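You operate a simulated robot arm through the tools that you are given. There is no shell and no other tool. Be economical: measure what you need, move in short steps, check, and stop when the job is done.

You run a simulated robot arm. Do the job below in one go: nothing can be reset, and whatever is moved stays where it is left.

Task
Move the steel strip to the 20 mark and clamp it again.
Fine: loosen both star knobs first; tighten both until their rings show green.

The check looks at the end state, three seconds after you hand in, the way a careful person would. Anything else that was tipped, shoved, dropped, spilled or broken makes it a failure.

Robot
A 6-joint arm with a two-finger parallel gripper, fixed in place. Base frame: the origin is at the foot of the arm, x ahead of it, y to its left, z up; the work surface is at about z = 0.8. Units: m, degrees, N and s.
With the tool pointing down near the work surface it reaches from about 0.26 to 0.68 m from the base axis. Its first joint turns from -66.0 to 66.0 degrees. Payload 2.9 kg.
The tool frame sits at the grasp point between the pads (the TCP): z along the fingers, y along the line on which they close. The tips reach 0.03 m beyond it. The gripper opens to 0.11 m. The fingers are 0.02 m wide and 0.01 m thick; the gripper's body (0.048 by 0.112 m) begins 0.055 m behind the TCP.
Orientation is told as [roll, pitch, yaw] about the base's x, y, z axes, in that order, counted from this pose: with the fingers straight down and closing along the base's y, the tool's x points along the base's -x, its y along +y and its z along -z.

Tools
- The arm moves only by the tool jog_arm. Its argument "rows" is a list of rows, each a list of 7 numbers: the closure in counts, from 0 (fully open) to 255 (shut), then the shift along the tool's x, y, z in units of 40 mm (1.0 is 40 mm), then the turn, a rotation vector about the tool's x, y, z in units of 4 degrees (1.0 is 4 degrees). In form: [[fingers, x, y, z, rx, ry, rz], ...]. A call has 1 to 12 rows; each row shifts and turns the commanded pose from where the row before left it, along the tool's axes as they then stand. A call with a number of a shift or a turn outside -1 to 1 is refused whole. Rows are played at 5 a second. More than 0.05 m and 8.6 degrees between two rows, or a gripper value outside its range, and nothing of the call is played. Where a pose cannot be reached the arm comes as near as it can. A force on the tool above 40 N (or 10 N above the force at the start of the call, whichever is more), or a blocked arm, ends the call early, and 0.2 s more pass. Each finger travels about 0.108 m/s and halts on what it meets, pressing with about 22 N; the grip force reading is that of the motor and also rises with nothing between the fingers. The clock runs only during rows and for 0.2 s after the last one: add rows that do not move to give the fingers time. The reply holds the time, the measured pose of the TCP, the force on the tool along the base axes, the opening and the grip force, in the units named above and with some noise, with the torque about the TCP (base axes, N m) and any sound that the robot's microphone picked up, and new pictures: "show" is both (left out), scene, wrist or none.
- Cameras (640 x 400 px; columns grow to the right, rows downward): "scene" is fixed at [0.0914, 0.4457, 1.3878]; the picture's right is [-0.61, -0.79, 0.00], its down [-0.44, 0.34, -0.83] and it looks along [0.66, -0.51, -0.55] (base axes); focal length 314 px, centre (320, 200). "wrist" rides on the gripper at [0.072, 0.017, -0.103] in the tool frame; the picture's right is [-0.23, 0.97, 0.00], its down [-0.76, -0.18, -0.62] and it looks along [-0.61, -0.14, 0.78] (tool axes); focal length 222 px, centre (320, 200). There is no depth. A picture from a camera that has moved, and an enlarged one, comes with that camera's place and axes in the base frame and with its lens.
- zoom(camera, box): a new picture of the part [left, top, right, bottom] of that camera's present view, enlarged. It takes no simulated time.
- job_done(): hands the job in; it is judged then, once.

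Go step by step. Nothing tells you positions but the pictures and the camera data: compare them with the known pose of the tool, close in by small moves and look again before you grip or let go. The budget is 120 turns and 200 pictures, counting those below and the enlarged ones. Unless the task says otherwise, let go and move clear before handing in, and close with one line.

The tools are called after "Request:" as name(argument=value, ...) on one line, values as JSON. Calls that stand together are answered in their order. jog_arm: Moves the arm, as the interface text tells. Its arguments: {"type":"object","properties":{"rows":{"type":"array"},"show":{"type":"string","enum":["both","scene","wrist","none"]}},"required":["rows"]} The other tools are called the same way: zoom (camera, box) takes an enlarged picture of a part of a camera's view; job_done () hands the job in.

At the start:

```text
time_s: 0.0
ee_pos: [0.3971, 0.1679, 1.1786]
tcp_rot: [0.1, 0.0, 0.0]
wrist_force: [0.0, -0.4, 0.2]
ft_torque: [-0.01, 0.02, 0.01]
finger_gap: 0.1101
grip_force: 0.0
```

scene: 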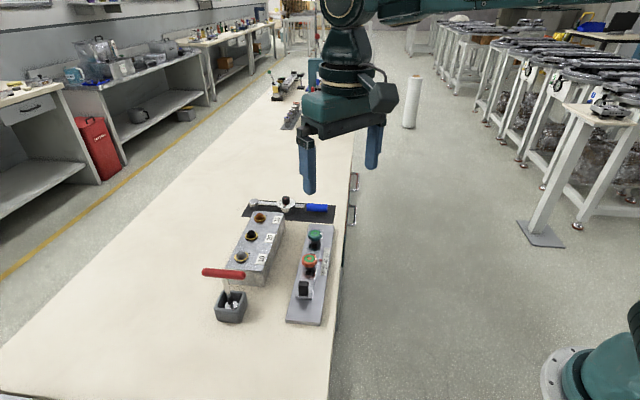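
wrist: 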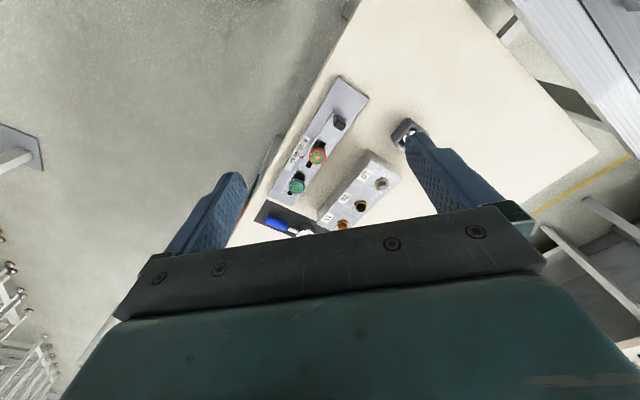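

I see a plate with two star knobs (one green, one red/orange) and other fixtures. I'll look closer first.

Request:
zoom(camera="scene", box=[270, 215, 350, 330])

Request:
zoom(camera="wrist", box=[250, 70, 410, 240])

Request:
zoom(camera="scene", box=[190, 180, 350, 330])

```text
3.48 times, centred on (310, 272) of scene
camera zoom: at [0.0914, 0.4457, 1.3878], right [-0.61, -0.79, 0.0], down [-0.44, 0.34, -0.83], along [0.66, -0.51, -0.55], focal length 1093 px, centre (355, -52)
```

zoom: 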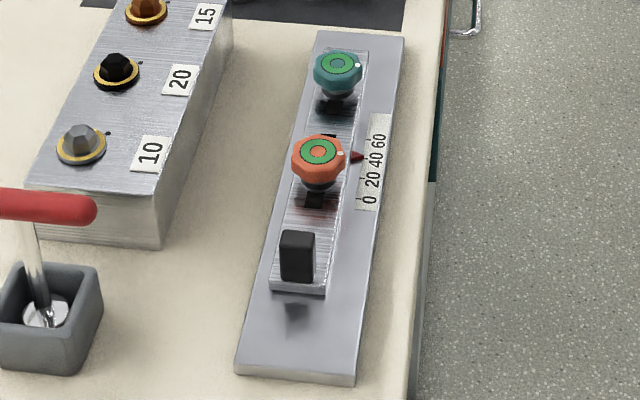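

```text
2.35 times, centred on (330, 155) of wrist
camera zoom: at [0.3239, 0.1842, 1.2818], right [0.23, 0.97, 0.0], down [0.76, -0.18, 0.62], along [0.61, -0.14, -0.78], focal length 523 px, centre (296, 306)
```

zoom: 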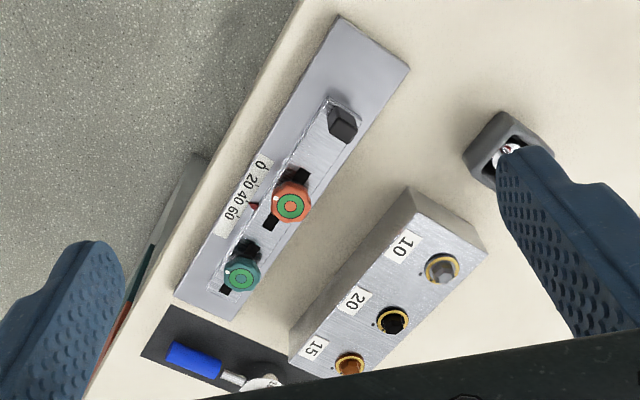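

```text
2.67 times, centred on (270, 255) of scene
camera zoom: at [0.0914, 0.4457, 1.3878], right [-0.61, -0.79, 0.0], down [-0.44, 0.34, -0.83], along [0.66, -0.51, -0.55], focal length 838 px, centre (453, 53)
```

zoom: 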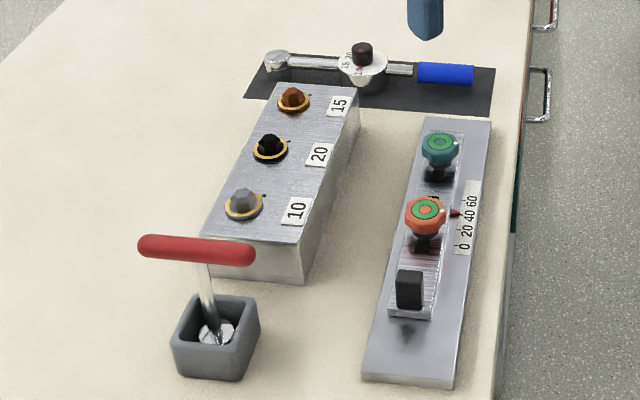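

The red knob is near (0.540, 0.130, 0.86) and the green one near (0.605, 0.065, 0.86). The pointer reads about 42 and the strip slides along roughly (0.7, -0.7). I'll move above the red knob for a closer look.

Request:
jog_arm(rows=[[0, -0.6, -0.16, 0.75, 0, 0, 0], [0, -0.6, -0.16, 0.75, 0, 0, 0], [0, -0.6, -0.16, 0.75, 0, 0, 0], [0, -0.6, -0.16, 0.75, 0, 0, 0], [60, -0.6, -0.16, 0.75, 0, 0, 0], [93, -0.57, -0.15, 0.75, 0, 0, 0], [93, 0, 0, 0, 0, 0, 0]])

Request:
zoom(camera="wrist", box=[200, 60, 440, 210])

Request:
zoom(camera="scene", box=[270, 200, 350, 330])

```text
time_s: 1.6
ee_pos: [0.5411, 0.1281, 0.997]
tcp_rot: [-0.1, 0.0, 0.0]
wrist_force: [0.0, 0.6, 0.1]
ft_torque: [-0.01, 0.02, 0.03]
finger_gap: 0.0699
grip_force: 0.1
camera wrist: at [0.4682, 0.1447, 1.1008], right [0.23, 0.97, 0.0], down [0.76, -0.18, 0.62], along [0.61, -0.14, -0.78], focal length 222 px, centre (320, 200)
```

scene: 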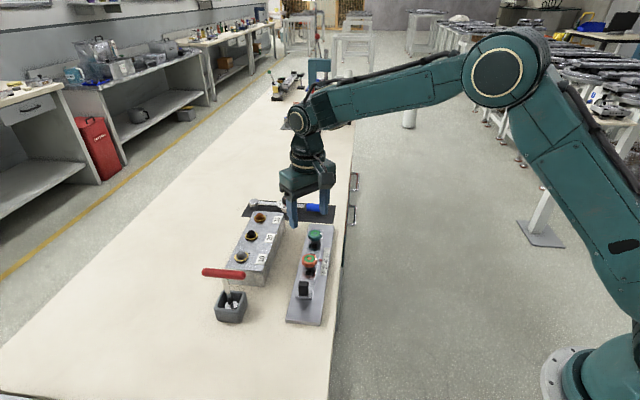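
wrist: 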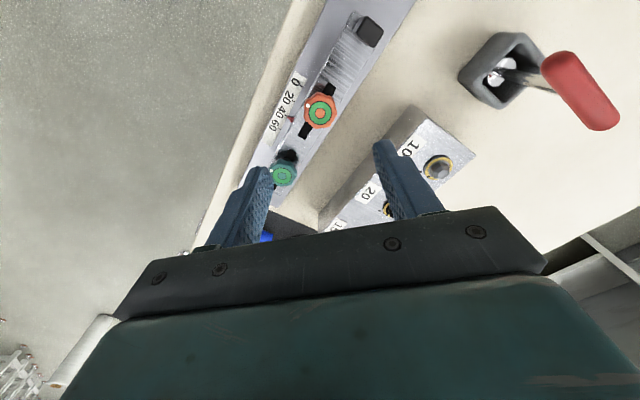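

```text
2.67 times, centred on (320, 135) of wrist
camera zoom: at [0.4682, 0.1447, 1.1008], right [0.23, 0.97, 0.0], down [0.76, -0.18, 0.62], along [0.61, -0.14, -0.78], focal length 592 px, centre (320, 373)
```

zoom: 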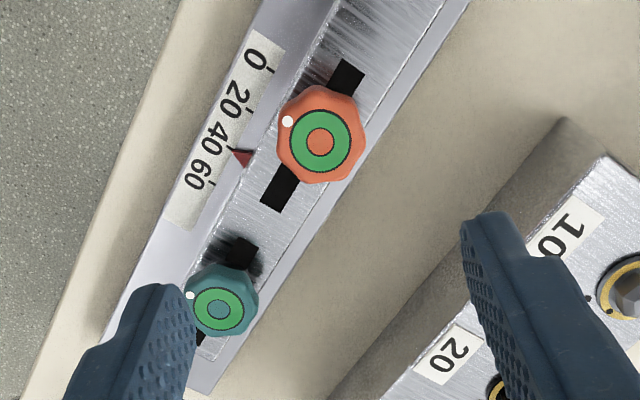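

```text
3.08 times, centred on (310, 265) of scene
camera zoom: at [0.0914, 0.4457, 1.3878], right [-0.61, -0.79, 0.0], down [-0.44, 0.34, -0.83], along [0.66, -0.51, -0.55], focal length 967 px, centre (351, 0)
```

zoom: 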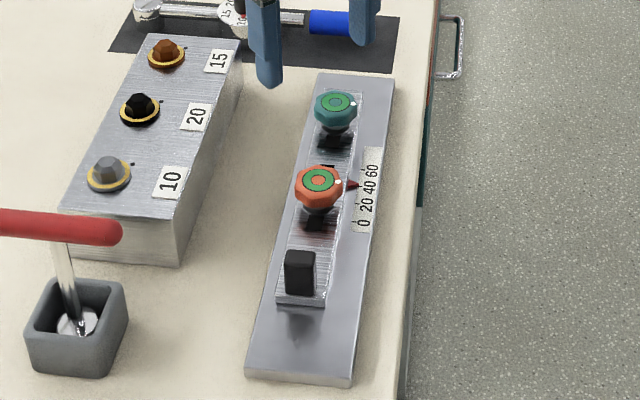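

Red knob is about (0.542, 0.128), about 34 mm wide, and the pointer is near 45. I'll descend around it and look before gripping.

Request:
jog_arm(rows=[[93, -0.03, 0, 0.8, 0, 0, 0], [93, 0, 0, 0.8, 0, 0, 0], [93, 0, 0, 0.8, 0, 0, 0], [93, 0, 0, 0.8, 0, 0, 0], [93, 0, 0, 0, 0, 0, 0]])

Request:
zoom(camera="scene", box=[270, 200, 350, 330])

```text
time_s: 2.8
ee_pos: [0.5411, 0.1276, 0.8716]
tcp_rot: [0.1, -0.1, -0.1]
wrist_force: [0.2, 0.6, 0.0]
ft_torque: [-0.02, -0.02, 0.01]
finger_gap: 0.07
grip_force: 0.0
camera wrist: at [0.4679, 0.145, 0.9752], right [0.23, 0.97, 0.0], down [0.76, -0.18, 0.62], along [0.61, -0.14, -0.78], focal length 222 px, centre (320, 200)
```

scene: 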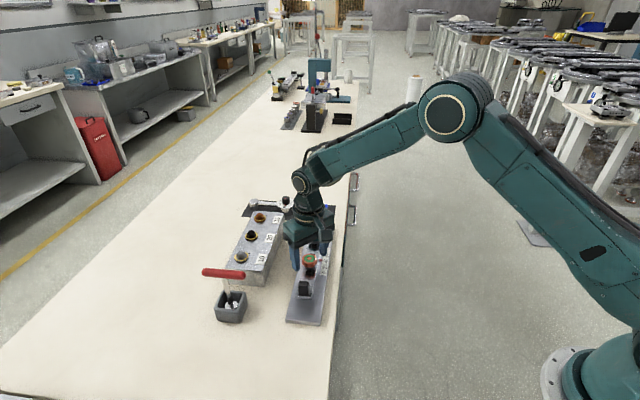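
wrist: 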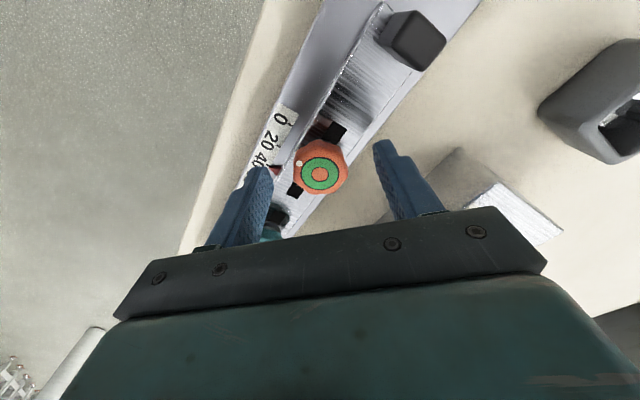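

```text
3.08 times, centred on (310, 265) of scene
camera zoom: at [0.0914, 0.4457, 1.3878], right [-0.61, -0.79, 0.0], down [-0.44, 0.34, -0.83], along [0.66, -0.51, -0.55], focal length 967 px, centre (351, 0)
```

zoom: 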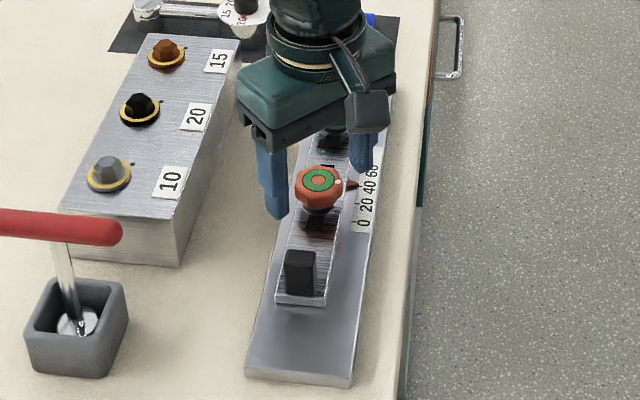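

The fingers straddle the red knob and are centred. I'll close and turn counter-clockwise (loosening) a bit, watching the torque and the ring.

Request:
jog_arm(rows=[[150, 0, 0, 0, 0, 0, 0], [220, 0, 0, 0, 0, 0, 0], [255, 0, 0, 0, 0, 0, 0], [255, 0, 0, 0, 0, 0, 0], [255, 0, 0, 0, 0, 0, -1], [255, 0, 0, 0, 0, 0, -1], [255, 0, 0, 0, 0, 0, -1], [255, 0, 0, 0, 0, 0, -1], [255, 0, 0, 0, 0, 0, -1]])

Request:
zoom(camera="scene", box=[290, 230, 340, 300])

```text
time_s: 4.8
ee_pos: [0.5406, 0.126, 0.8714]
tcp_rot: [-0.2, 0.1, 19.6]
wrist_force: [-8.3, -31.2, 16.8]
ft_torque: [-0.75, 0.31, -0.14]
finger_gap: 0.0366
grip_force: 45.5
camera wrist: at [0.4667, 0.1182, 0.9752], right [-0.11, 0.99, 0.0], down [0.78, 0.09, 0.62], along [0.62, 0.07, -0.78], focal length 222 px, centre (320, 200)
```

scene: 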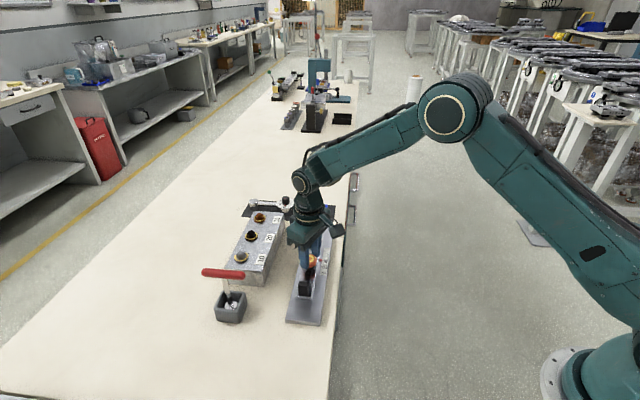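
wrist: 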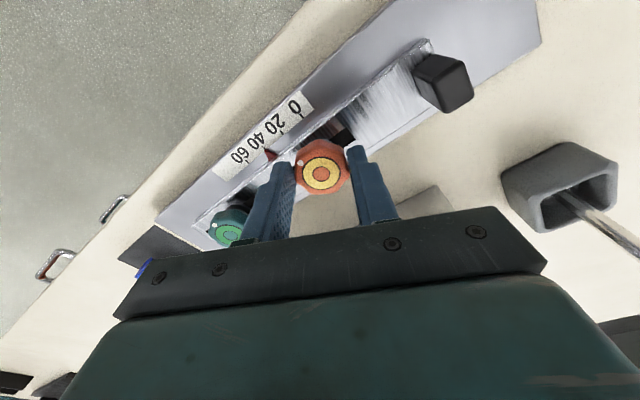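

```text
5.71 times, centred on (315, 265) of scene
camera zoom: at [0.091, 0.4449, 1.3881], right [-0.61, -0.79, 0.0], down [-0.44, 0.34, -0.83], along [0.66, -0.51, -0.55], focal length 1796 px, centre (349, -171)
```

zoom: 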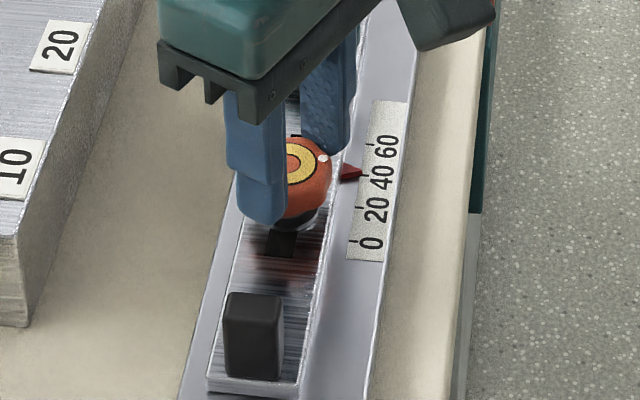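

The ring went from green to yellow, so counter-clockwise loosens. There's a side load, so I'll ease the pose slightly toward -y and keep turning.

Request:
jog_arm(rows=[[255, 0, -0.04, 0, 0, 0, 0], [255, 0, 0, 0, 0, 0, -1], [255, 0, 0, 0, 0, 0, -1], [255, 0, 0, 0, 0, 0, -1], [255, 0, 0, 0, 0, 0, -1], [255, 0, 0, 0, 0, 0, -1]], show="wrist")

```text
time_s: 6.2
ee_pos: [0.5404, 0.1249, 0.8729]
tcp_rot: [-0.2, 0.1, 39.7]
wrist_force: [-8.3, -26.8, 28.2]
ft_torque: [-0.75, 0.38, -0.11]
finger_gap: 0.0363
grip_force: 45.2
camera wrist: at [0.4746, 0.0919, 0.9753], right [-0.45, 0.89, 0.0], down [0.7, 0.35, 0.62], along [0.56, 0.28, -0.78], focal length 222 px, centre (320, 200)
```

wrist: 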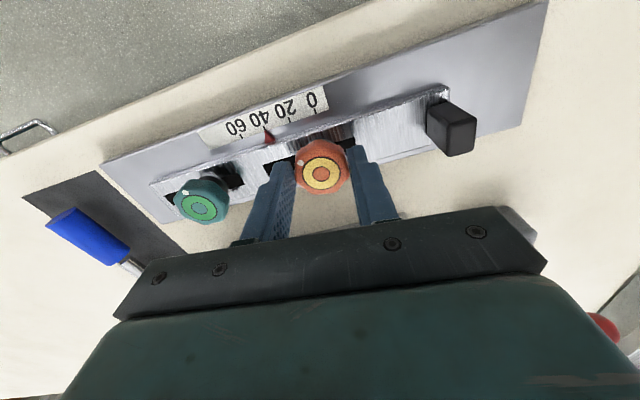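

Still yellow, with the knob apparently rising on its thread. I'll relieve the load and continue the turn.

Request:
jog_arm(rows=[[255, 0.03, -0.02, -0.05, 0, 0, 0], [255, 0, 0, 0, 0, 0, -1], [255, 0, 0, 0, 0, 0, -1], [255, 0, 0, 0, 0, 0, -1], [255, 0, 0, 0, 0, 0, -1], [255, 0, 0, 0, 0, 0, -1]], show="wrist")

```text
time_s: 7.6
ee_pos: [0.543, 0.1245, 0.8733]
tcp_rot: [-0.2, 0.0, 59.6]
wrist_force: [11.4, -25.0, 7.3]
ft_torque: [-0.38, -0.42, -0.09]
finger_gap: 0.0365
grip_force: 44.7
camera wrist: at [0.4907, 0.0703, 0.9761], right [-0.73, 0.69, -0.01], down [0.54, 0.57, 0.62], along [0.43, 0.45, -0.78], focal length 222 px, centre (320, 200)
```

wrist: 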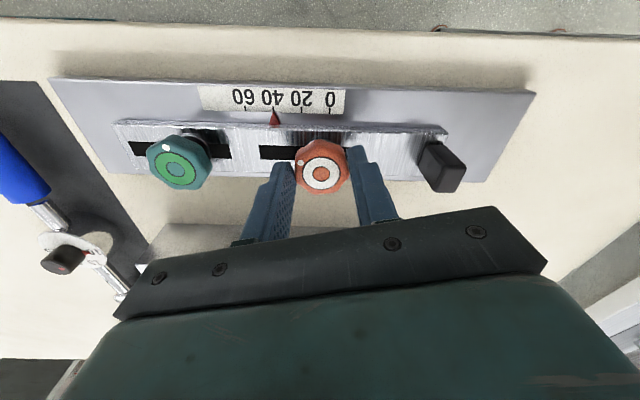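

The red knob's ring is white now, so it's loose. I'll let go, rise, and turn back to yaw 0.

Request:
jog_arm(rows=[[93, 0, 0, 0, 0, 0, 0], [93, 0, 0, 0, 0, 0, 0], [93, 0, 0, -0.8, 0, 0, 0], [93, 0, 0, -0.8, 0, 0, 0], [93, 0, 0, 0, 0, 0, 1], [93, 0, 0, 0, 0, 0, 1], [93, 0, 0, 0, 0, 0, 1], [93, 0, 0, 0, 0, 0, 1], [93, 0, 0, 0, 0, 0, 1], [93, 0, 0, 0, 0, 0, 1], [93, 0, 0, 0, 0, 0, 1], [93, 0, 0, 0, 0, 0, 1]], show="none")

Request:
jog_arm(rows=[[93, 0, 0, 0, 0, 0, 1], [93, 0, 0, 0, 0, 0, 1], [93, 0, 0, 0, 0, 0, 1], [93, 0, 0, 0, 0, 0, 1], [93, 0, 0, 0, 0, 0, 1], [93, 0, 0, 0, 0, 0, 1], [93, 0, 0, 0, 0, 0, 1], [93, 0, 0, 0, 0, 0, 0]])

Request:
zoom(camera="scene", box=[290, 220, 340, 300])

```text
time_s: 10.2
ee_pos: [0.5413, 0.1263, 0.9362]
tcp_rot: [0.0, 0.0, 27.9]
wrist_force: [0.1, -0.9, 0.8]
ft_torque: [0.02, 0.03, -0.01]
finger_gap: 0.0698
grip_force: 0.0
```

```text
time_s: 12.0
ee_pos: [0.5417, 0.1268, 0.9372]
tcp_rot: [-0.1, 0.0, -0.2]
wrist_force: [0.3, -0.4, -0.5]
ft_torque: [-0.01, 0.01, -0.01]
finger_gap: 0.0699
grip_force: 0.1
camera wrist: at [0.4678, 0.1432, 1.0401], right [0.23, 0.97, 0.0], down [0.76, -0.18, 0.62], along [0.61, -0.14, -0.78], focal length 222 px, centre (320, 200)
```

scene: 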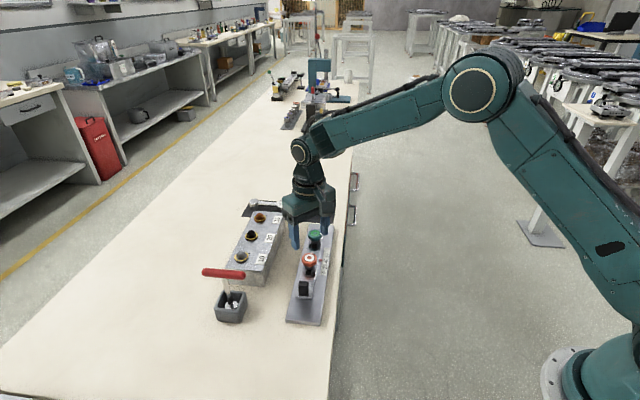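
wrist: 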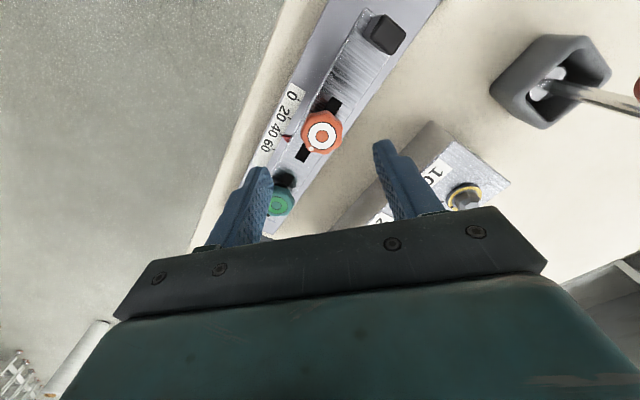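

```text
5.00 times, centred on (315, 260) of scene
camera zoom: at [0.0914, 0.4457, 1.3878], right [-0.61, -0.79, 0.0], down [-0.44, 0.34, -0.83], along [0.66, -0.51, -0.55], focal length 1571 px, centre (345, -100)
```

zoom: 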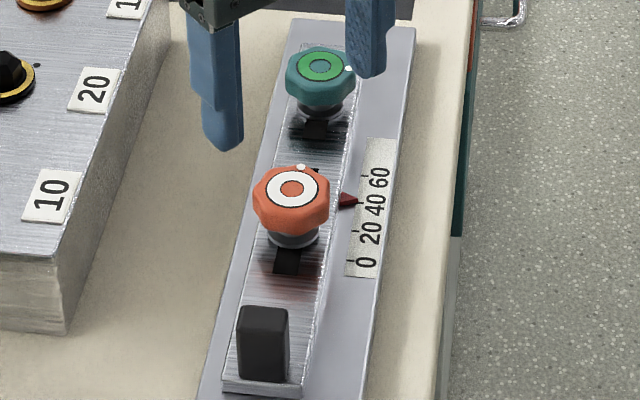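

Red is loose; the pointer reads about 42. Next I'll move over the green knob.

Request:
jog_arm(rows=[[93, -0.54, -0.523, 0, 0, 0, 0], [93, -0.54, -0.523, 0, 0, 0, 0], [93, -0.53, -0.523, 0, 0, 0, 0], [93, 0, 0, 0, 0, 0, 0]], show="wrist")

Request:
zoom(camera="wrist", box=[240, 80, 400, 190])

```text
time_s: 13.0
ee_pos: [0.6056, 0.0631, 0.9383]
tcp_rot: [0.0, 0.1, 0.0]
wrist_force: [-0.5, -0.2, -0.2]
ft_torque: [-0.02, -0.02, 0.01]
finger_gap: 0.0697
grip_force: 0.1
camera wrist: at [0.532, 0.0809, 1.0421], right [0.23, 0.97, 0.0], down [0.76, -0.18, 0.62], along [0.61, -0.14, -0.78], focal length 222 px, centre (320, 200)
```

wrist: 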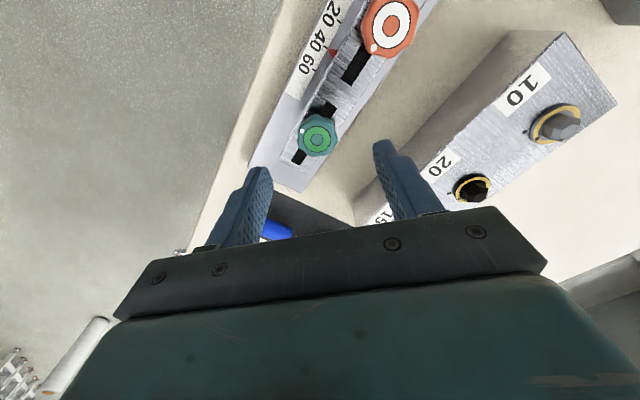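

```text
3.64 times, centred on (320, 135) of wrist
camera zoom: at [0.532, 0.0809, 1.0421], right [0.23, 0.97, 0.0], down [0.76, -0.18, 0.62], along [0.61, -0.14, -0.78], focal length 808 px, centre (320, 436)
```

zoom: 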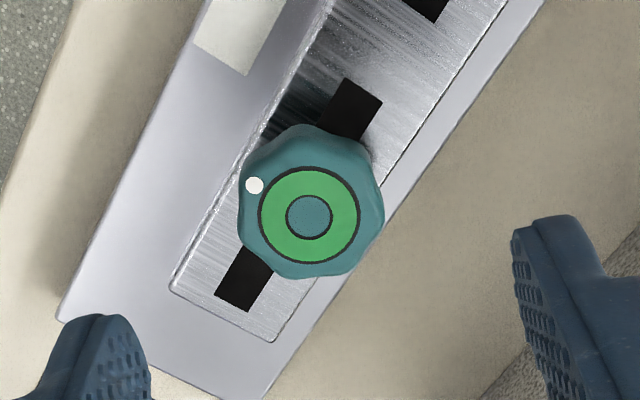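

Green knob is about (0.609, 0.060). I'll descend with a small correction, grip, and loosen in the same way.

Request:
jog_arm(rows=[[93, -0.075, -0.11, 0, 0, 0, 0], [93, 0, 0, 0.83, 0, 0, 0], [93, 0, 0, 0.83, 0, 0, 0], [93, 0, 0, 0, 0, 0, 0], [150, 0, 0, 0, 0, 0, 0], [220, 0, 0, 0, 0, 0, 0], [255, 0, 0, 0, 0, 0, 0], [255, 0, 0, 0, 0, 0, 0], [255, 0, 0, 0, 0, 0, 0]], show="wrist")

```text
time_s: 15.0
ee_pos: [0.608, 0.06, 0.8704]
tcp_rot: [0.0, 0.0, -0.1]
wrist_force: [1.1, -4.8, -0.9]
ft_torque: [0.0, -0.11, -0.03]
finger_gap: 0.0365
grip_force: 45.2
camera wrist: at [0.5353, 0.0763, 0.974], right [0.23, 0.97, 0.0], down [0.76, -0.18, 0.62], along [0.61, -0.14, -0.78], focal length 222 px, centre (320, 200)
```

wrist: 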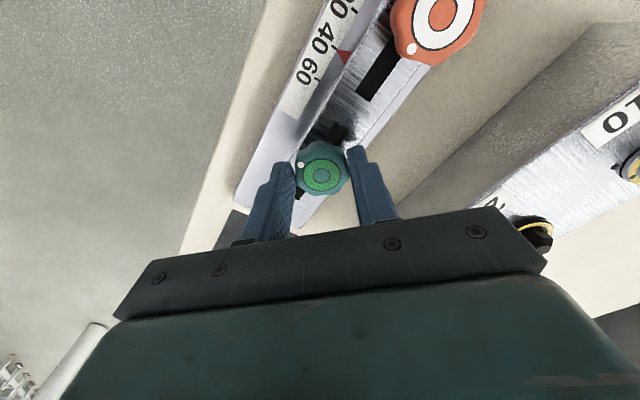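

Grip is good with low side load. I'll turn it counter-clockwise about 60°.

Request:
jog_arm(rows=[[255, 0, 0, -0.004, 0, 0, -1], [255, 0, 0, -0.004, 0, 0, -1], [255, 0, 0, -0.004, 0, 0, -1], [255, 0, 0, -0.004, 0, 0, -1], [255, 0, 0, -0.004, 0, 0, -1], [255, 0, 0, -0.004, 0, 0, -1], [255, 0, 0, -0.004, 0, 0, -1], [255, 0, 0, -0.004, 0, 0, -1]], show="wrist")

Request:
jog_arm(rows=[[255, 0, 0, -0.004, 0, 0, -1], [255, 0, 0, -0.004, 0, 0, -1], [255, 0, 0, -0.004, 0, 0, -1], [255, 0, 0, -0.004, 0, 0, -1], [255, 0, 0, -0.004, 0, 0, -1], [255, 0, 0, -0.004, 0, 0, -1], [255, 0, 0, -0.004, 0, 0, -1]], show="wrist")

```text
time_s: 16.8
ee_pos: [0.6076, 0.0575, 0.8716]
tcp_rot: [-0.1, 0.0, 31.7]
wrist_force: [9.8, -21.2, -12.2]
ft_torque: [-0.51, 0.01, -0.13]
finger_gap: 0.0365
grip_force: 45.2
camera wrist: at [0.5378, 0.0333, 0.9746], right [-0.32, 0.95, 0.0], down [0.74, 0.25, 0.62], along [0.59, 0.2, -0.78], focal length 222 px, centre (320, 200)
```

wrist: 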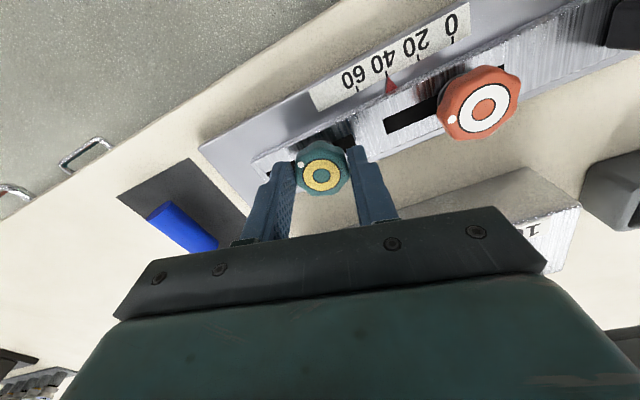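

```text
time_s: 18.0
ee_pos: [0.6097, 0.0559, 0.8722]
tcp_rot: [-0.4, -0.2, 50.4]
wrist_force: [6.3, -1.9, -7.1]
ft_torque: [0.07, -0.12, 0.03]
finger_gap: 0.0365
grip_force: 44.3
stopped in row 5: the force on the tool passed its limit at 40 N (the readings are from after the stop); the commanded pose is now the measured one
camera wrist: at [0.5497, 0.011, 0.9749], right [-0.61, 0.79, 0.0], down [0.62, 0.48, 0.62], along [0.5, 0.38, -0.78], focal length 222 px, centre (320, 200)
```

wrist: 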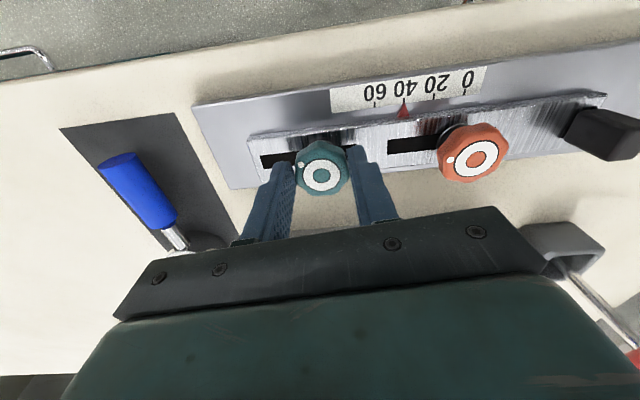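

Both rings are white, so both knobs are loose. I'll release, rise, and travel along the strip to the black handle at about (0.481, 0.186).

Request:
jog_arm(rows=[[93, 0, 0, 0, 0, 0, 0], [93, 0, 0, 0, 0, 0, 0], [93, 0, 0, -0.9, 0, 0, 0], [93, 0, 0, -0.9, 0, 0, 0], [93, 0, 0, 0, 0, 0, 0.7], [93, 0, 0, 0, 0, 0, 0.65], [93, 0, 0.9, 0, 0, 0, 0], [93, 0, 0.9, 0, 0, 0, 0], [93, 0, 0.9, 0, 0, 0, 0], [93, 0, 0.9, 0, 0, 0, 0], [93, 0, 0.9, 0, 0, 0, 0], [93, 0, 0, 0, 0, 0, 0]])

Request:
zoom(camera="scene", box=[280, 220, 350, 320])

```text
time_s: 20.6
ee_pos: [0.4796, 0.1864, 0.9454]
tcp_rot: [-0.3, -0.1, 45.1]
wrist_force: [-0.8, 0.0, 0.1]
ft_torque: [0.01, -0.04, 0.01]
finger_gap: 0.0698
grip_force: 0.0
camera wrist: at [0.4171, 0.1456, 1.0485], right [-0.53, 0.85, 0.0], down [0.66, 0.42, 0.62], along [0.53, 0.33, -0.78], focal length 222 px, centre (320, 200)
```

scene: 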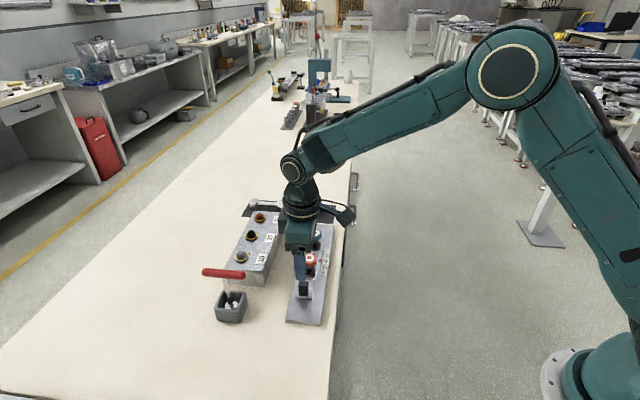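
wrist: 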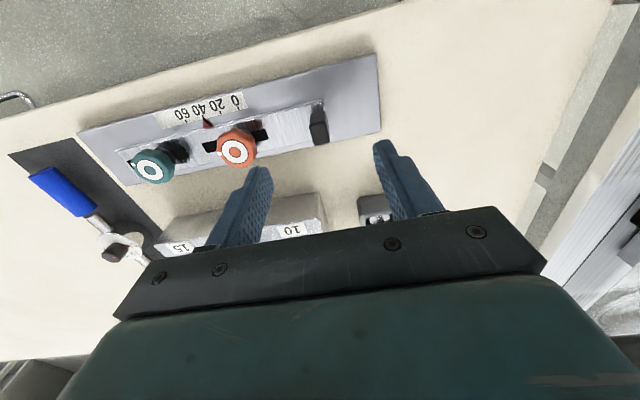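

```text
4.00 times, centred on (315, 270) of scene
camera zoom: at [0.0914, 0.4457, 1.3878], right [-0.61, -0.79, 0.0], down [-0.44, 0.34, -0.83], along [0.66, -0.51, -0.55], focal length 1257 px, centre (340, -80)
```

zoom: 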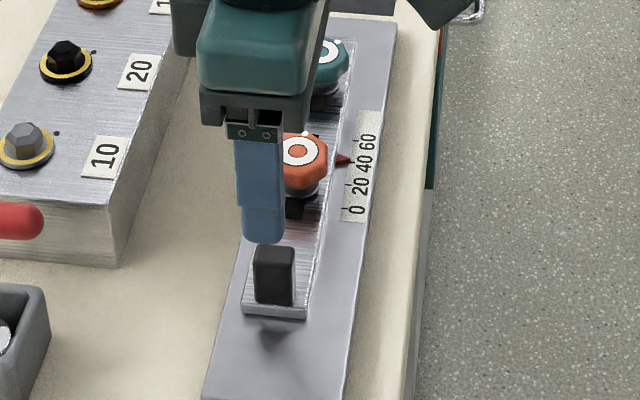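

I need the handle's exact position before descending, so I'll zoom in.

Request:
zoom(camera="wrist", box=[240, 70, 400, 170])

```text
4.00 times, centred on (320, 120) of wrist
camera zoom: at [0.4171, 0.1456, 1.0485], right [-0.53, 0.85, 0.0], down [0.66, 0.42, 0.62], along [0.53, 0.33, -0.78], focal length 888 px, centre (320, 520)
```

zoom: 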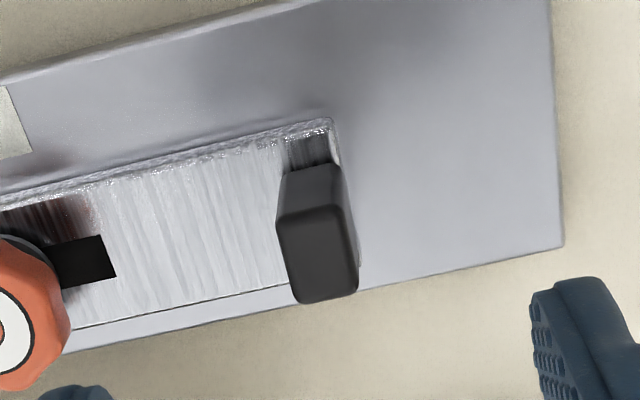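

Handle top is around (0.482, 0.186, 0.863) and 17 mm thick along the strip. I'll descend and grip it.

Request:
jog_arm(rows=[[93, 0, -0.04, 0.95, 0, 0, 0], [93, 0, 0, 0.95, 0, 0, 0], [93, 0, 0, 0, 0, 0, 0], [150, 0, 0, 0, 0, 0, 0], [220, 0, 0, 0, 0, 0, 0], [255, 0, 0, 0, 0, 0, 0], [255, 0, 0, 0, 0, 0, 0], [255, 0, 0, 0, 0, 0, 0]])

Request:
zoom(camera="scene", box=[295, 235, 345, 290])

Request:
zoom(camera="wrist", box=[100, 50, 420, 250])

```text
time_s: 22.4
ee_pos: [0.482, 0.1833, 0.8702]
tcp_rot: [-0.1, 0.0, 45.1]
wrist_force: [-0.1, 1.5, -3.0]
ft_torque: [0.51, 0.11, -0.32]
finger_gap: 0.0156
grip_force: 44.7
camera wrist: at [0.4184, 0.1439, 0.9727], right [-0.53, 0.85, 0.0], down [0.66, 0.42, 0.62], along [0.53, 0.33, -0.78], focal length 222 px, centre (320, 200)
```

scene: 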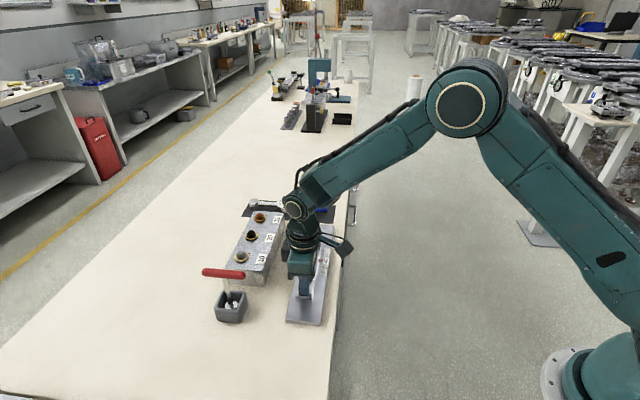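
wrist: 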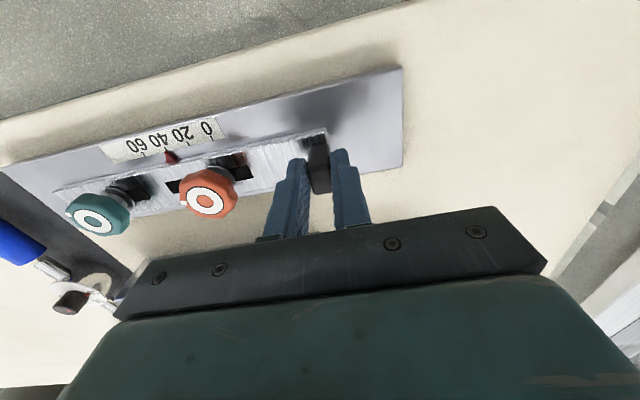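

```text
7.27 times, centred on (320, 262) of scene
camera zoom: at [0.0915, 0.4458, 1.3878], right [-0.61, -0.79, 0.0], down [-0.44, 0.34, -0.83], along [0.66, -0.51, -0.55], focal length 2285 px, centre (320, -254)
```

zoom: 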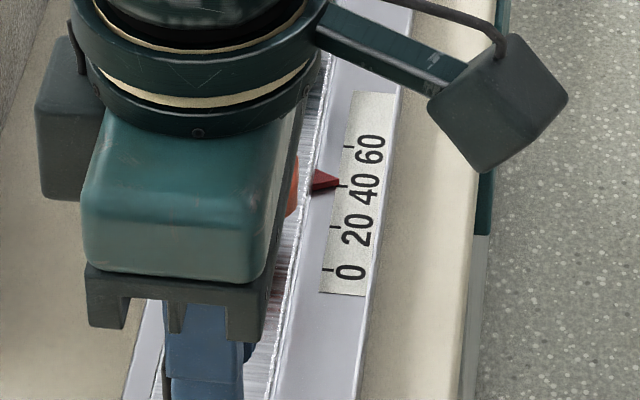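

```text
2.00 times, centred on (260, 150) of wrist
camera zoom: at [0.4184, 0.1439, 0.9727], right [-0.53, 0.85, 0.0], down [0.66, 0.42, 0.62], along [0.53, 0.33, -0.78], focal length 444 px, centre (440, 300)
```

zoom: 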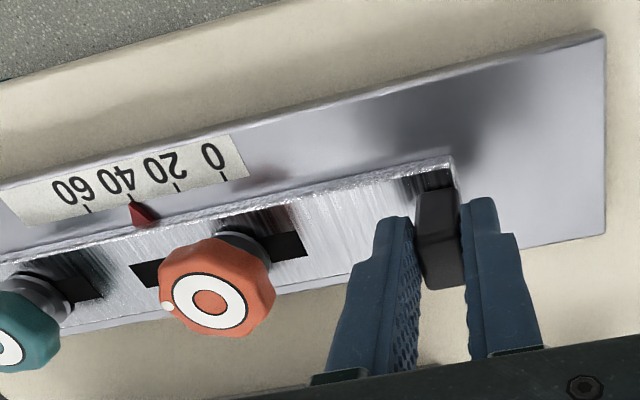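

Handle gripped. The pointer reads about 40–42, with parallax unresolved. I'll slide about 18 mm toward the 20 mark, then measure.

Request:
jog_arm(rows=[[255, 0, 0.09, 0, 0, 0, 0], [255, 0, 0.09, 0, 0, 0, 0], [255, 0, 0.09, 0, 0, 0, 0], [255, 0, 0.09, 0, 0, 0, 0], [255, 0, 0.09, 0, 0, 0, 0], [255, 0, 0, 0, 0, 0, 0]], show="wrist")

Request:
zoom(camera="scene", box=[310, 240, 340, 280])

Request:
zoom(camera="wrist", box=[100, 100, 260, 200])

```text
time_s: 23.8
ee_pos: [0.4698, 0.1938, 0.8699]
tcp_rot: [-0.3, -0.3, 45.2]
wrist_force: [-2.6, -4.3, 34.0]
ft_torque: [-0.36, 0.67, -0.09]
finger_gap: 0.0159
grip_force: 45.3
camera wrist: at [0.406, 0.1556, 0.9723], right [-0.53, 0.85, 0.0], down [0.66, 0.41, 0.63], along [0.53, 0.33, -0.78], focal length 222 px, centre (320, 200)
```

wrist: 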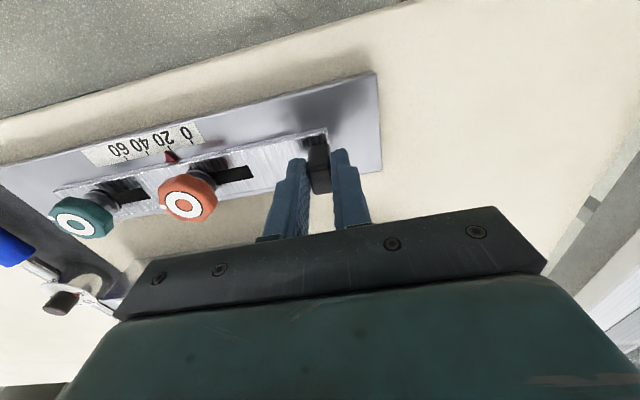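

```text
10.00 times, centred on (325, 260) of scene
camera zoom: at [0.0909, 0.4454, 1.388], right [-0.61, -0.79, 0.0], down [-0.44, 0.34, -0.83], along [0.66, -0.51, -0.55], focal length 3142 px, centre (270, -400)
```

zoom: 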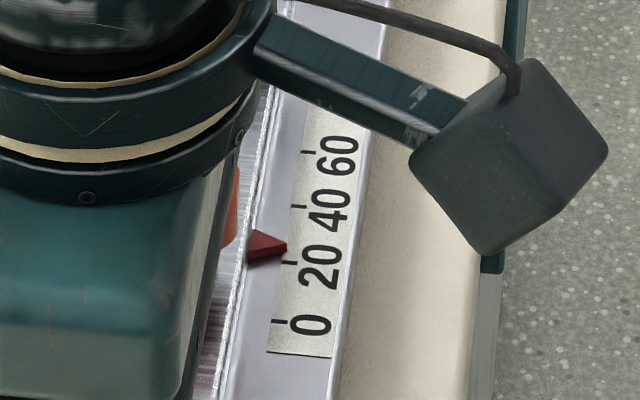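

```text
4.00 times, centred on (180, 150) of wrist
camera zoom: at [0.406, 0.1556, 0.9723], right [-0.53, 0.85, 0.0], down [0.66, 0.41, 0.63], along [0.53, 0.33, -0.78], focal length 888 px, centre (880, 400)
```

zoom: 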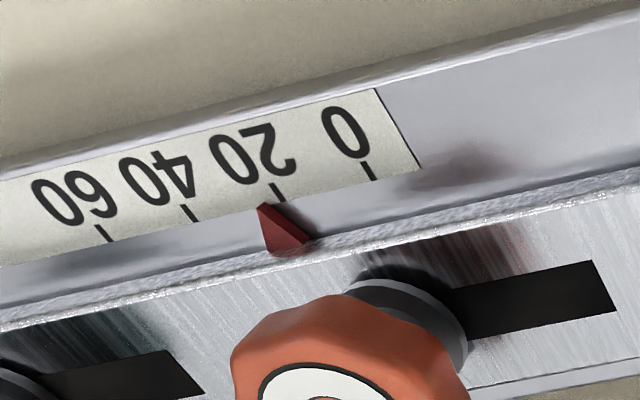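

Both views put the pointer at about 25. I'll ease the vertical load slightly and slide roughly 5 mm more.

Request:
jog_arm(rows=[[255, 0, 0.03, -0.02, 0, 0, 0], [255, 0, 0.03, 0, 0, 0, 0], [255, 0, 0.03, 0, 0, 0, 0], [255, 0, 0, 0, 0, 0, 0]], show="wrist")

Request:
zoom(camera="scene", box=[310, 240, 340, 280])

Request:
zoom(camera="wrist", box=[100, 100, 260, 200])

```text
time_s: 24.8
ee_pos: [0.4676, 0.1979, 0.8705]
tcp_rot: [-0.4, -0.2, 45.2]
wrist_force: [-1.6, -2.2, 27.2]
ft_torque: [0.28, 0.1, -0.25]
finger_gap: 0.0157
grip_force: 44.8
camera wrist: at [0.4034, 0.1585, 0.9724], right [-0.53, 0.85, 0.0], down [0.66, 0.42, 0.63], along [0.53, 0.33, -0.78], focal length 222 px, centre (320, 200)
```

wrist: 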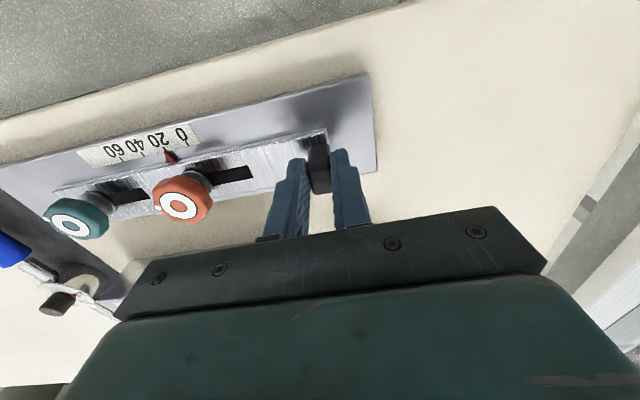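

```text
10.00 times, centred on (325, 260) of scene
camera zoom: at [0.091, 0.4455, 1.3879], right [-0.61, -0.79, 0.0], down [-0.44, 0.34, -0.83], along [0.66, -0.51, -0.55], focal length 3142 px, centre (270, -400)
```

zoom: 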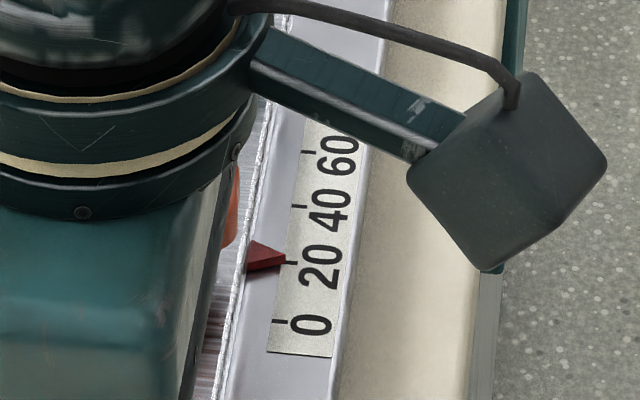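

```text
4.00 times, centred on (180, 150) of wrist
camera zoom: at [0.4034, 0.1585, 0.9724], right [-0.53, 0.85, 0.0], down [0.66, 0.42, 0.63], along [0.53, 0.33, -0.78], focal length 888 px, centre (880, 400)
```

zoom: 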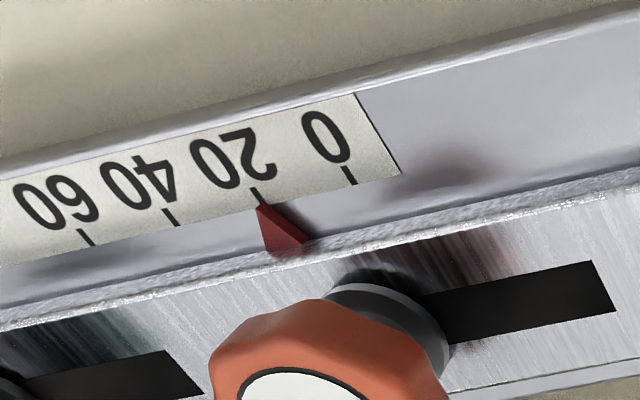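

Pointer is within a couple of units of 20. I'll zoom closely to pin it down.

Request:
zoom(camera="wrist", box=[140, 130, 200, 170])

Request:
zoom(camera="scene", box=[330, 260, 346, 272])

Request:
zoom(camera="scene", box=[330, 256, 350, 276])

```text
10.00 times, centred on (170, 150) of wrist
camera zoom: at [0.4034, 0.1585, 0.9724], right [-0.53, 0.85, 0.0], down [0.66, 0.42, 0.63], along [0.53, 0.33, -0.78], focal length 2221 px, centre (1820, 700)
```

zoom: 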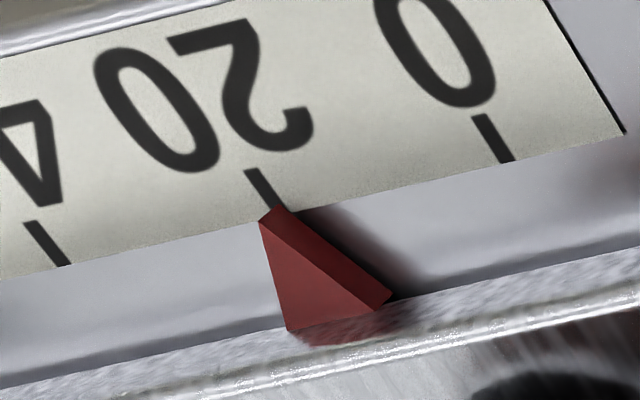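

```text
16.00 times, centred on (338, 266) of scene
camera zoom: at [0.091, 0.4455, 1.3879], right [-0.61, -0.79, 0.0], down [-0.44, 0.34, -0.83], along [0.66, -0.51, -0.55], focal length 5027 px, centre (32, -856)
```

zoom: 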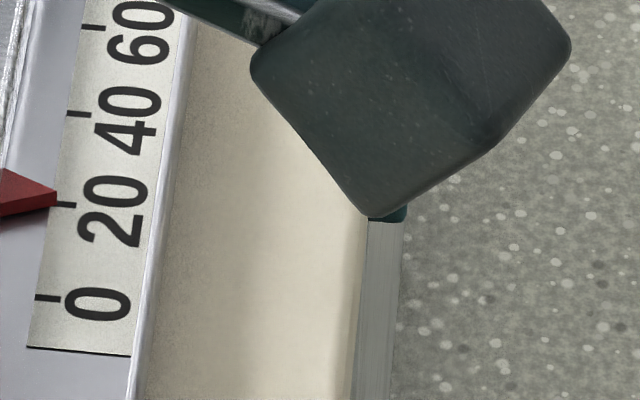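

```text
16.00 times, centred on (340, 266) of scene
camera zoom: at [0.091, 0.4455, 1.3879], right [-0.61, -0.79, 0.0], down [-0.44, 0.34, -0.83], along [0.66, -0.51, -0.55], focal length 5027 px, centre (0, -856)
```

zoom: 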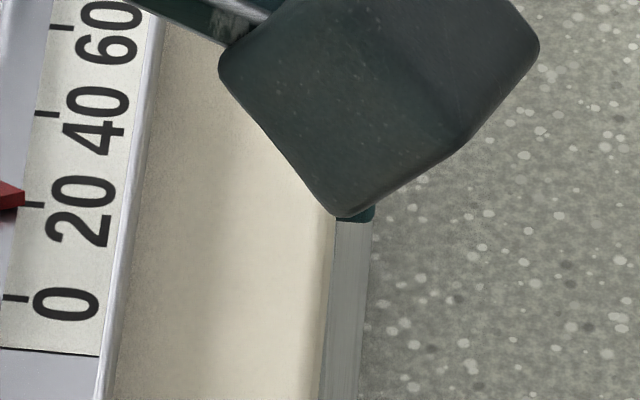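

The pointer is a raised prism, so parallax matters. I'll release, rise, and put the wrist camera squarely across from it to read it true.

Request:
jog_arm(rows=[[200, 0, 0, 0, 0, 0, 0], [150, 0, 0, 0, 0, 0, 0], [130, 0, 0, 0, 0, 0, 0], [130, 0, 0, -0.9, 0, 0, 0], [130, 0, 0, -0.9, 0, 0, 0], [130, 0, -0.83, 0, 0, 0, 0], [130, 0, -0.83, 0, 0, 0, 0], [130, 0, -0.83, 0, 0, 0, 0], [130, 0, -0.81, 0, 0, 0, 0], [130, 0, 0, 0, 0, 0, 0]], show="wrist")

Request:
zoom(camera="wrist", box=[310, 90, 370, 130])

Request:
zoom(camera="scene", box=[300, 240, 340, 280])

```text
time_s: 27.0
ee_pos: [0.5596, 0.1038, 0.9406]
tcp_rot: [-0.1, 0.1, 45.2]
wrist_force: [-0.3, 0.1, -0.4]
ft_torque: [0.0, 0.0, -0.03]
finger_gap: 0.0541
grip_force: 0.0
camera wrist: at [0.4961, 0.0647, 1.0437], right [-0.53, 0.85, 0.0], down [0.66, 0.42, 0.62], along [0.53, 0.33, -0.78], focal length 222 px, centre (320, 200)
```

wrist: 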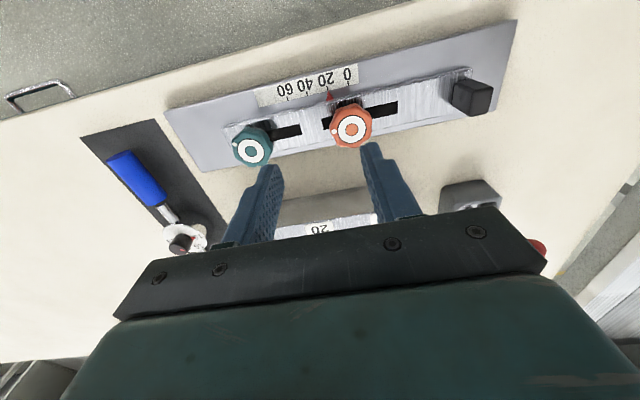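

```text
10.00 times, centred on (340, 110) of wrist
camera zoom: at [0.4961, 0.0647, 1.0437], right [-0.53, 0.85, 0.0], down [0.66, 0.42, 0.62], along [0.53, 0.33, -0.78], focal length 2221 px, centre (120, 1100)
```

zoom: 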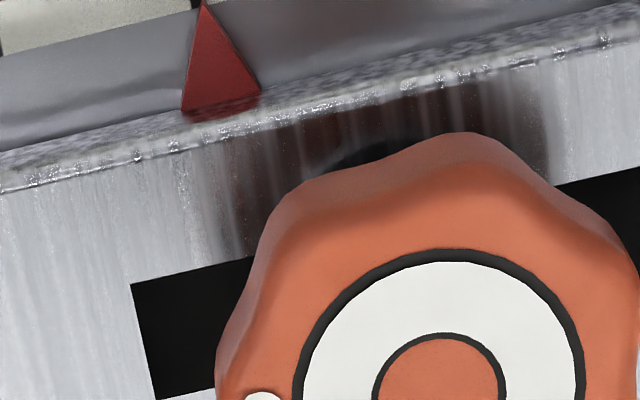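

```text
10.00 times, centred on (320, 260) of scene
camera zoom: at [0.0914, 0.4457, 1.3878], right [-0.61, -0.79, 0.0], down [-0.44, 0.34, -0.83], along [0.66, -0.51, -0.55], focal length 3142 px, centre (320, -400)
```

zoom: 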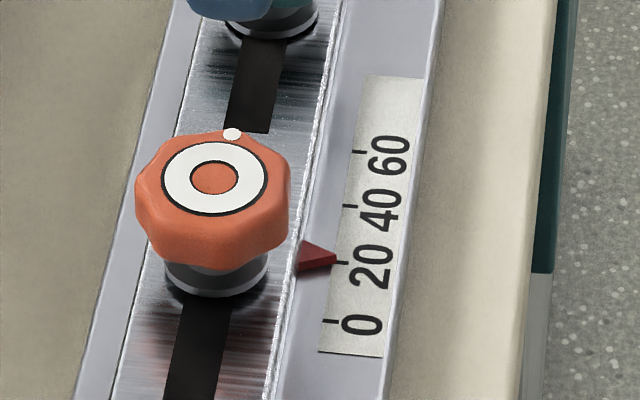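

Request:
zoom(camera="wrist", box=[300, 75, 360, 115])

```text
10.00 times, centred on (330, 95) of wrist
camera zoom: at [0.4961, 0.0647, 1.0437], right [-0.53, 0.85, 0.0], down [0.66, 0.42, 0.62], along [0.53, 0.33, -0.78], focal length 2221 px, centre (220, 1250)
```

zoom: 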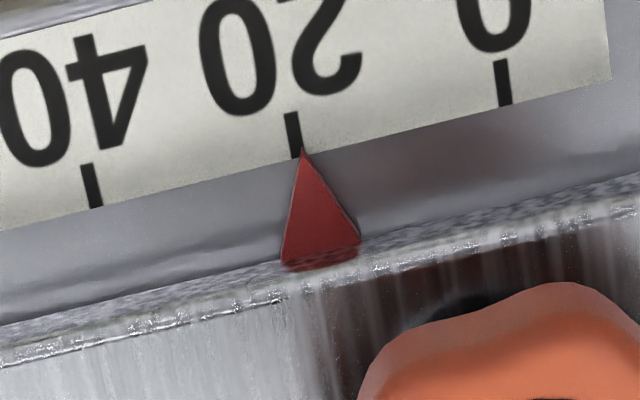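

A square-on view reads about 19.4. I'll go back to the handle and nudge it about 0.6 mm toward 40.

Request:
jog_arm(rows=[[110, 0, 0.83, 0, 0, 0, 0], [110, 0, 0.83, 0, 0, 0, 0], [110, 0, 0.83, 0, 0, 0, 0], [110, 0, 0.79, 0, 0, 0, 0], [110, 0, 0, 0.88, 0, 0, 0], [110, 0, 0, 0.88, 0, 0, 0], [110, 0, 0, 0, 0, 0, 0], [180, 0, 0, 0, 0, 0, 0], [255, 0, 0, 0, 0, 0, 0], [255, 0, 0, 0, 0, 0, 0], [255, 0, 0, 0, 0, 0, 0]], show="wrist")

Request:
zoom(camera="wrist", box=[140, 130, 200, 170])

Request:
zoom(camera="scene", box=[310, 240, 350, 280])

```text
time_s: 29.4
ee_pos: [0.4662, 0.1955, 0.87]
tcp_rot: [-0.1, -0.1, 45.1]
wrist_force: [-0.2, 1.0, -3.3]
ft_torque: [0.64, -0.02, -0.45]
finger_gap: 0.0153
grip_force: 45.6
camera wrist: at [0.4021, 0.1571, 0.973], right [-0.53, 0.85, 0.0], down [0.66, 0.42, 0.62], along [0.53, 0.33, -0.78], focal length 222 px, centre (320, 200)
```

wrist: 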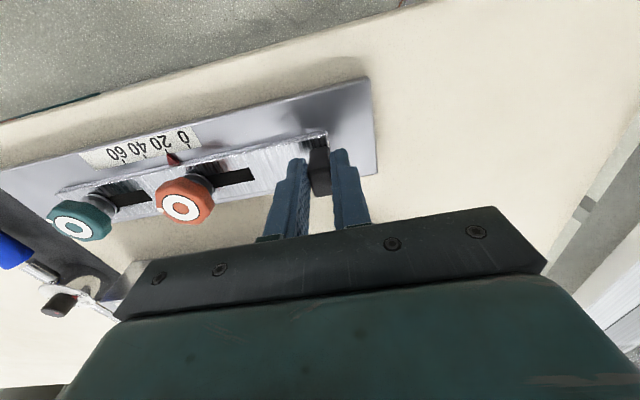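

```text
10.00 times, centred on (170, 150) of wrist
camera zoom: at [0.4021, 0.1571, 0.973], right [-0.53, 0.85, 0.0], down [0.66, 0.42, 0.62], along [0.53, 0.33, -0.78], focal length 2221 px, centre (1820, 700)
```

zoom: 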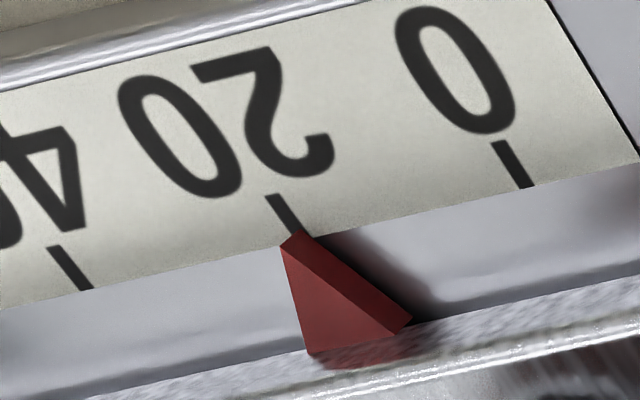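

```text
10.00 times, centred on (330, 260) of scene
camera zoom: at [0.0915, 0.4457, 1.3878], right [-0.61, -0.79, 0.0], down [-0.44, 0.34, -0.83], along [0.66, -0.51, -0.55], focal length 3142 px, centre (220, -400)
```

zoom: 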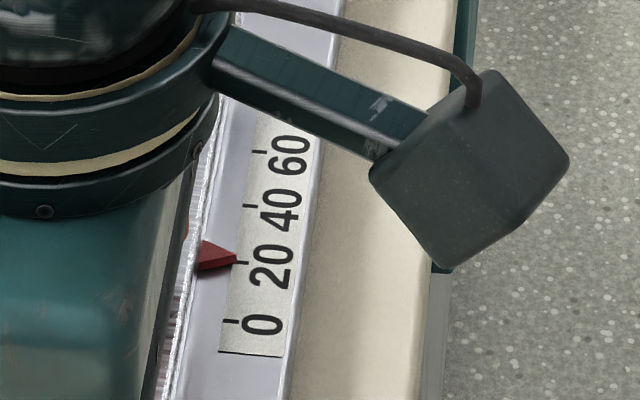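

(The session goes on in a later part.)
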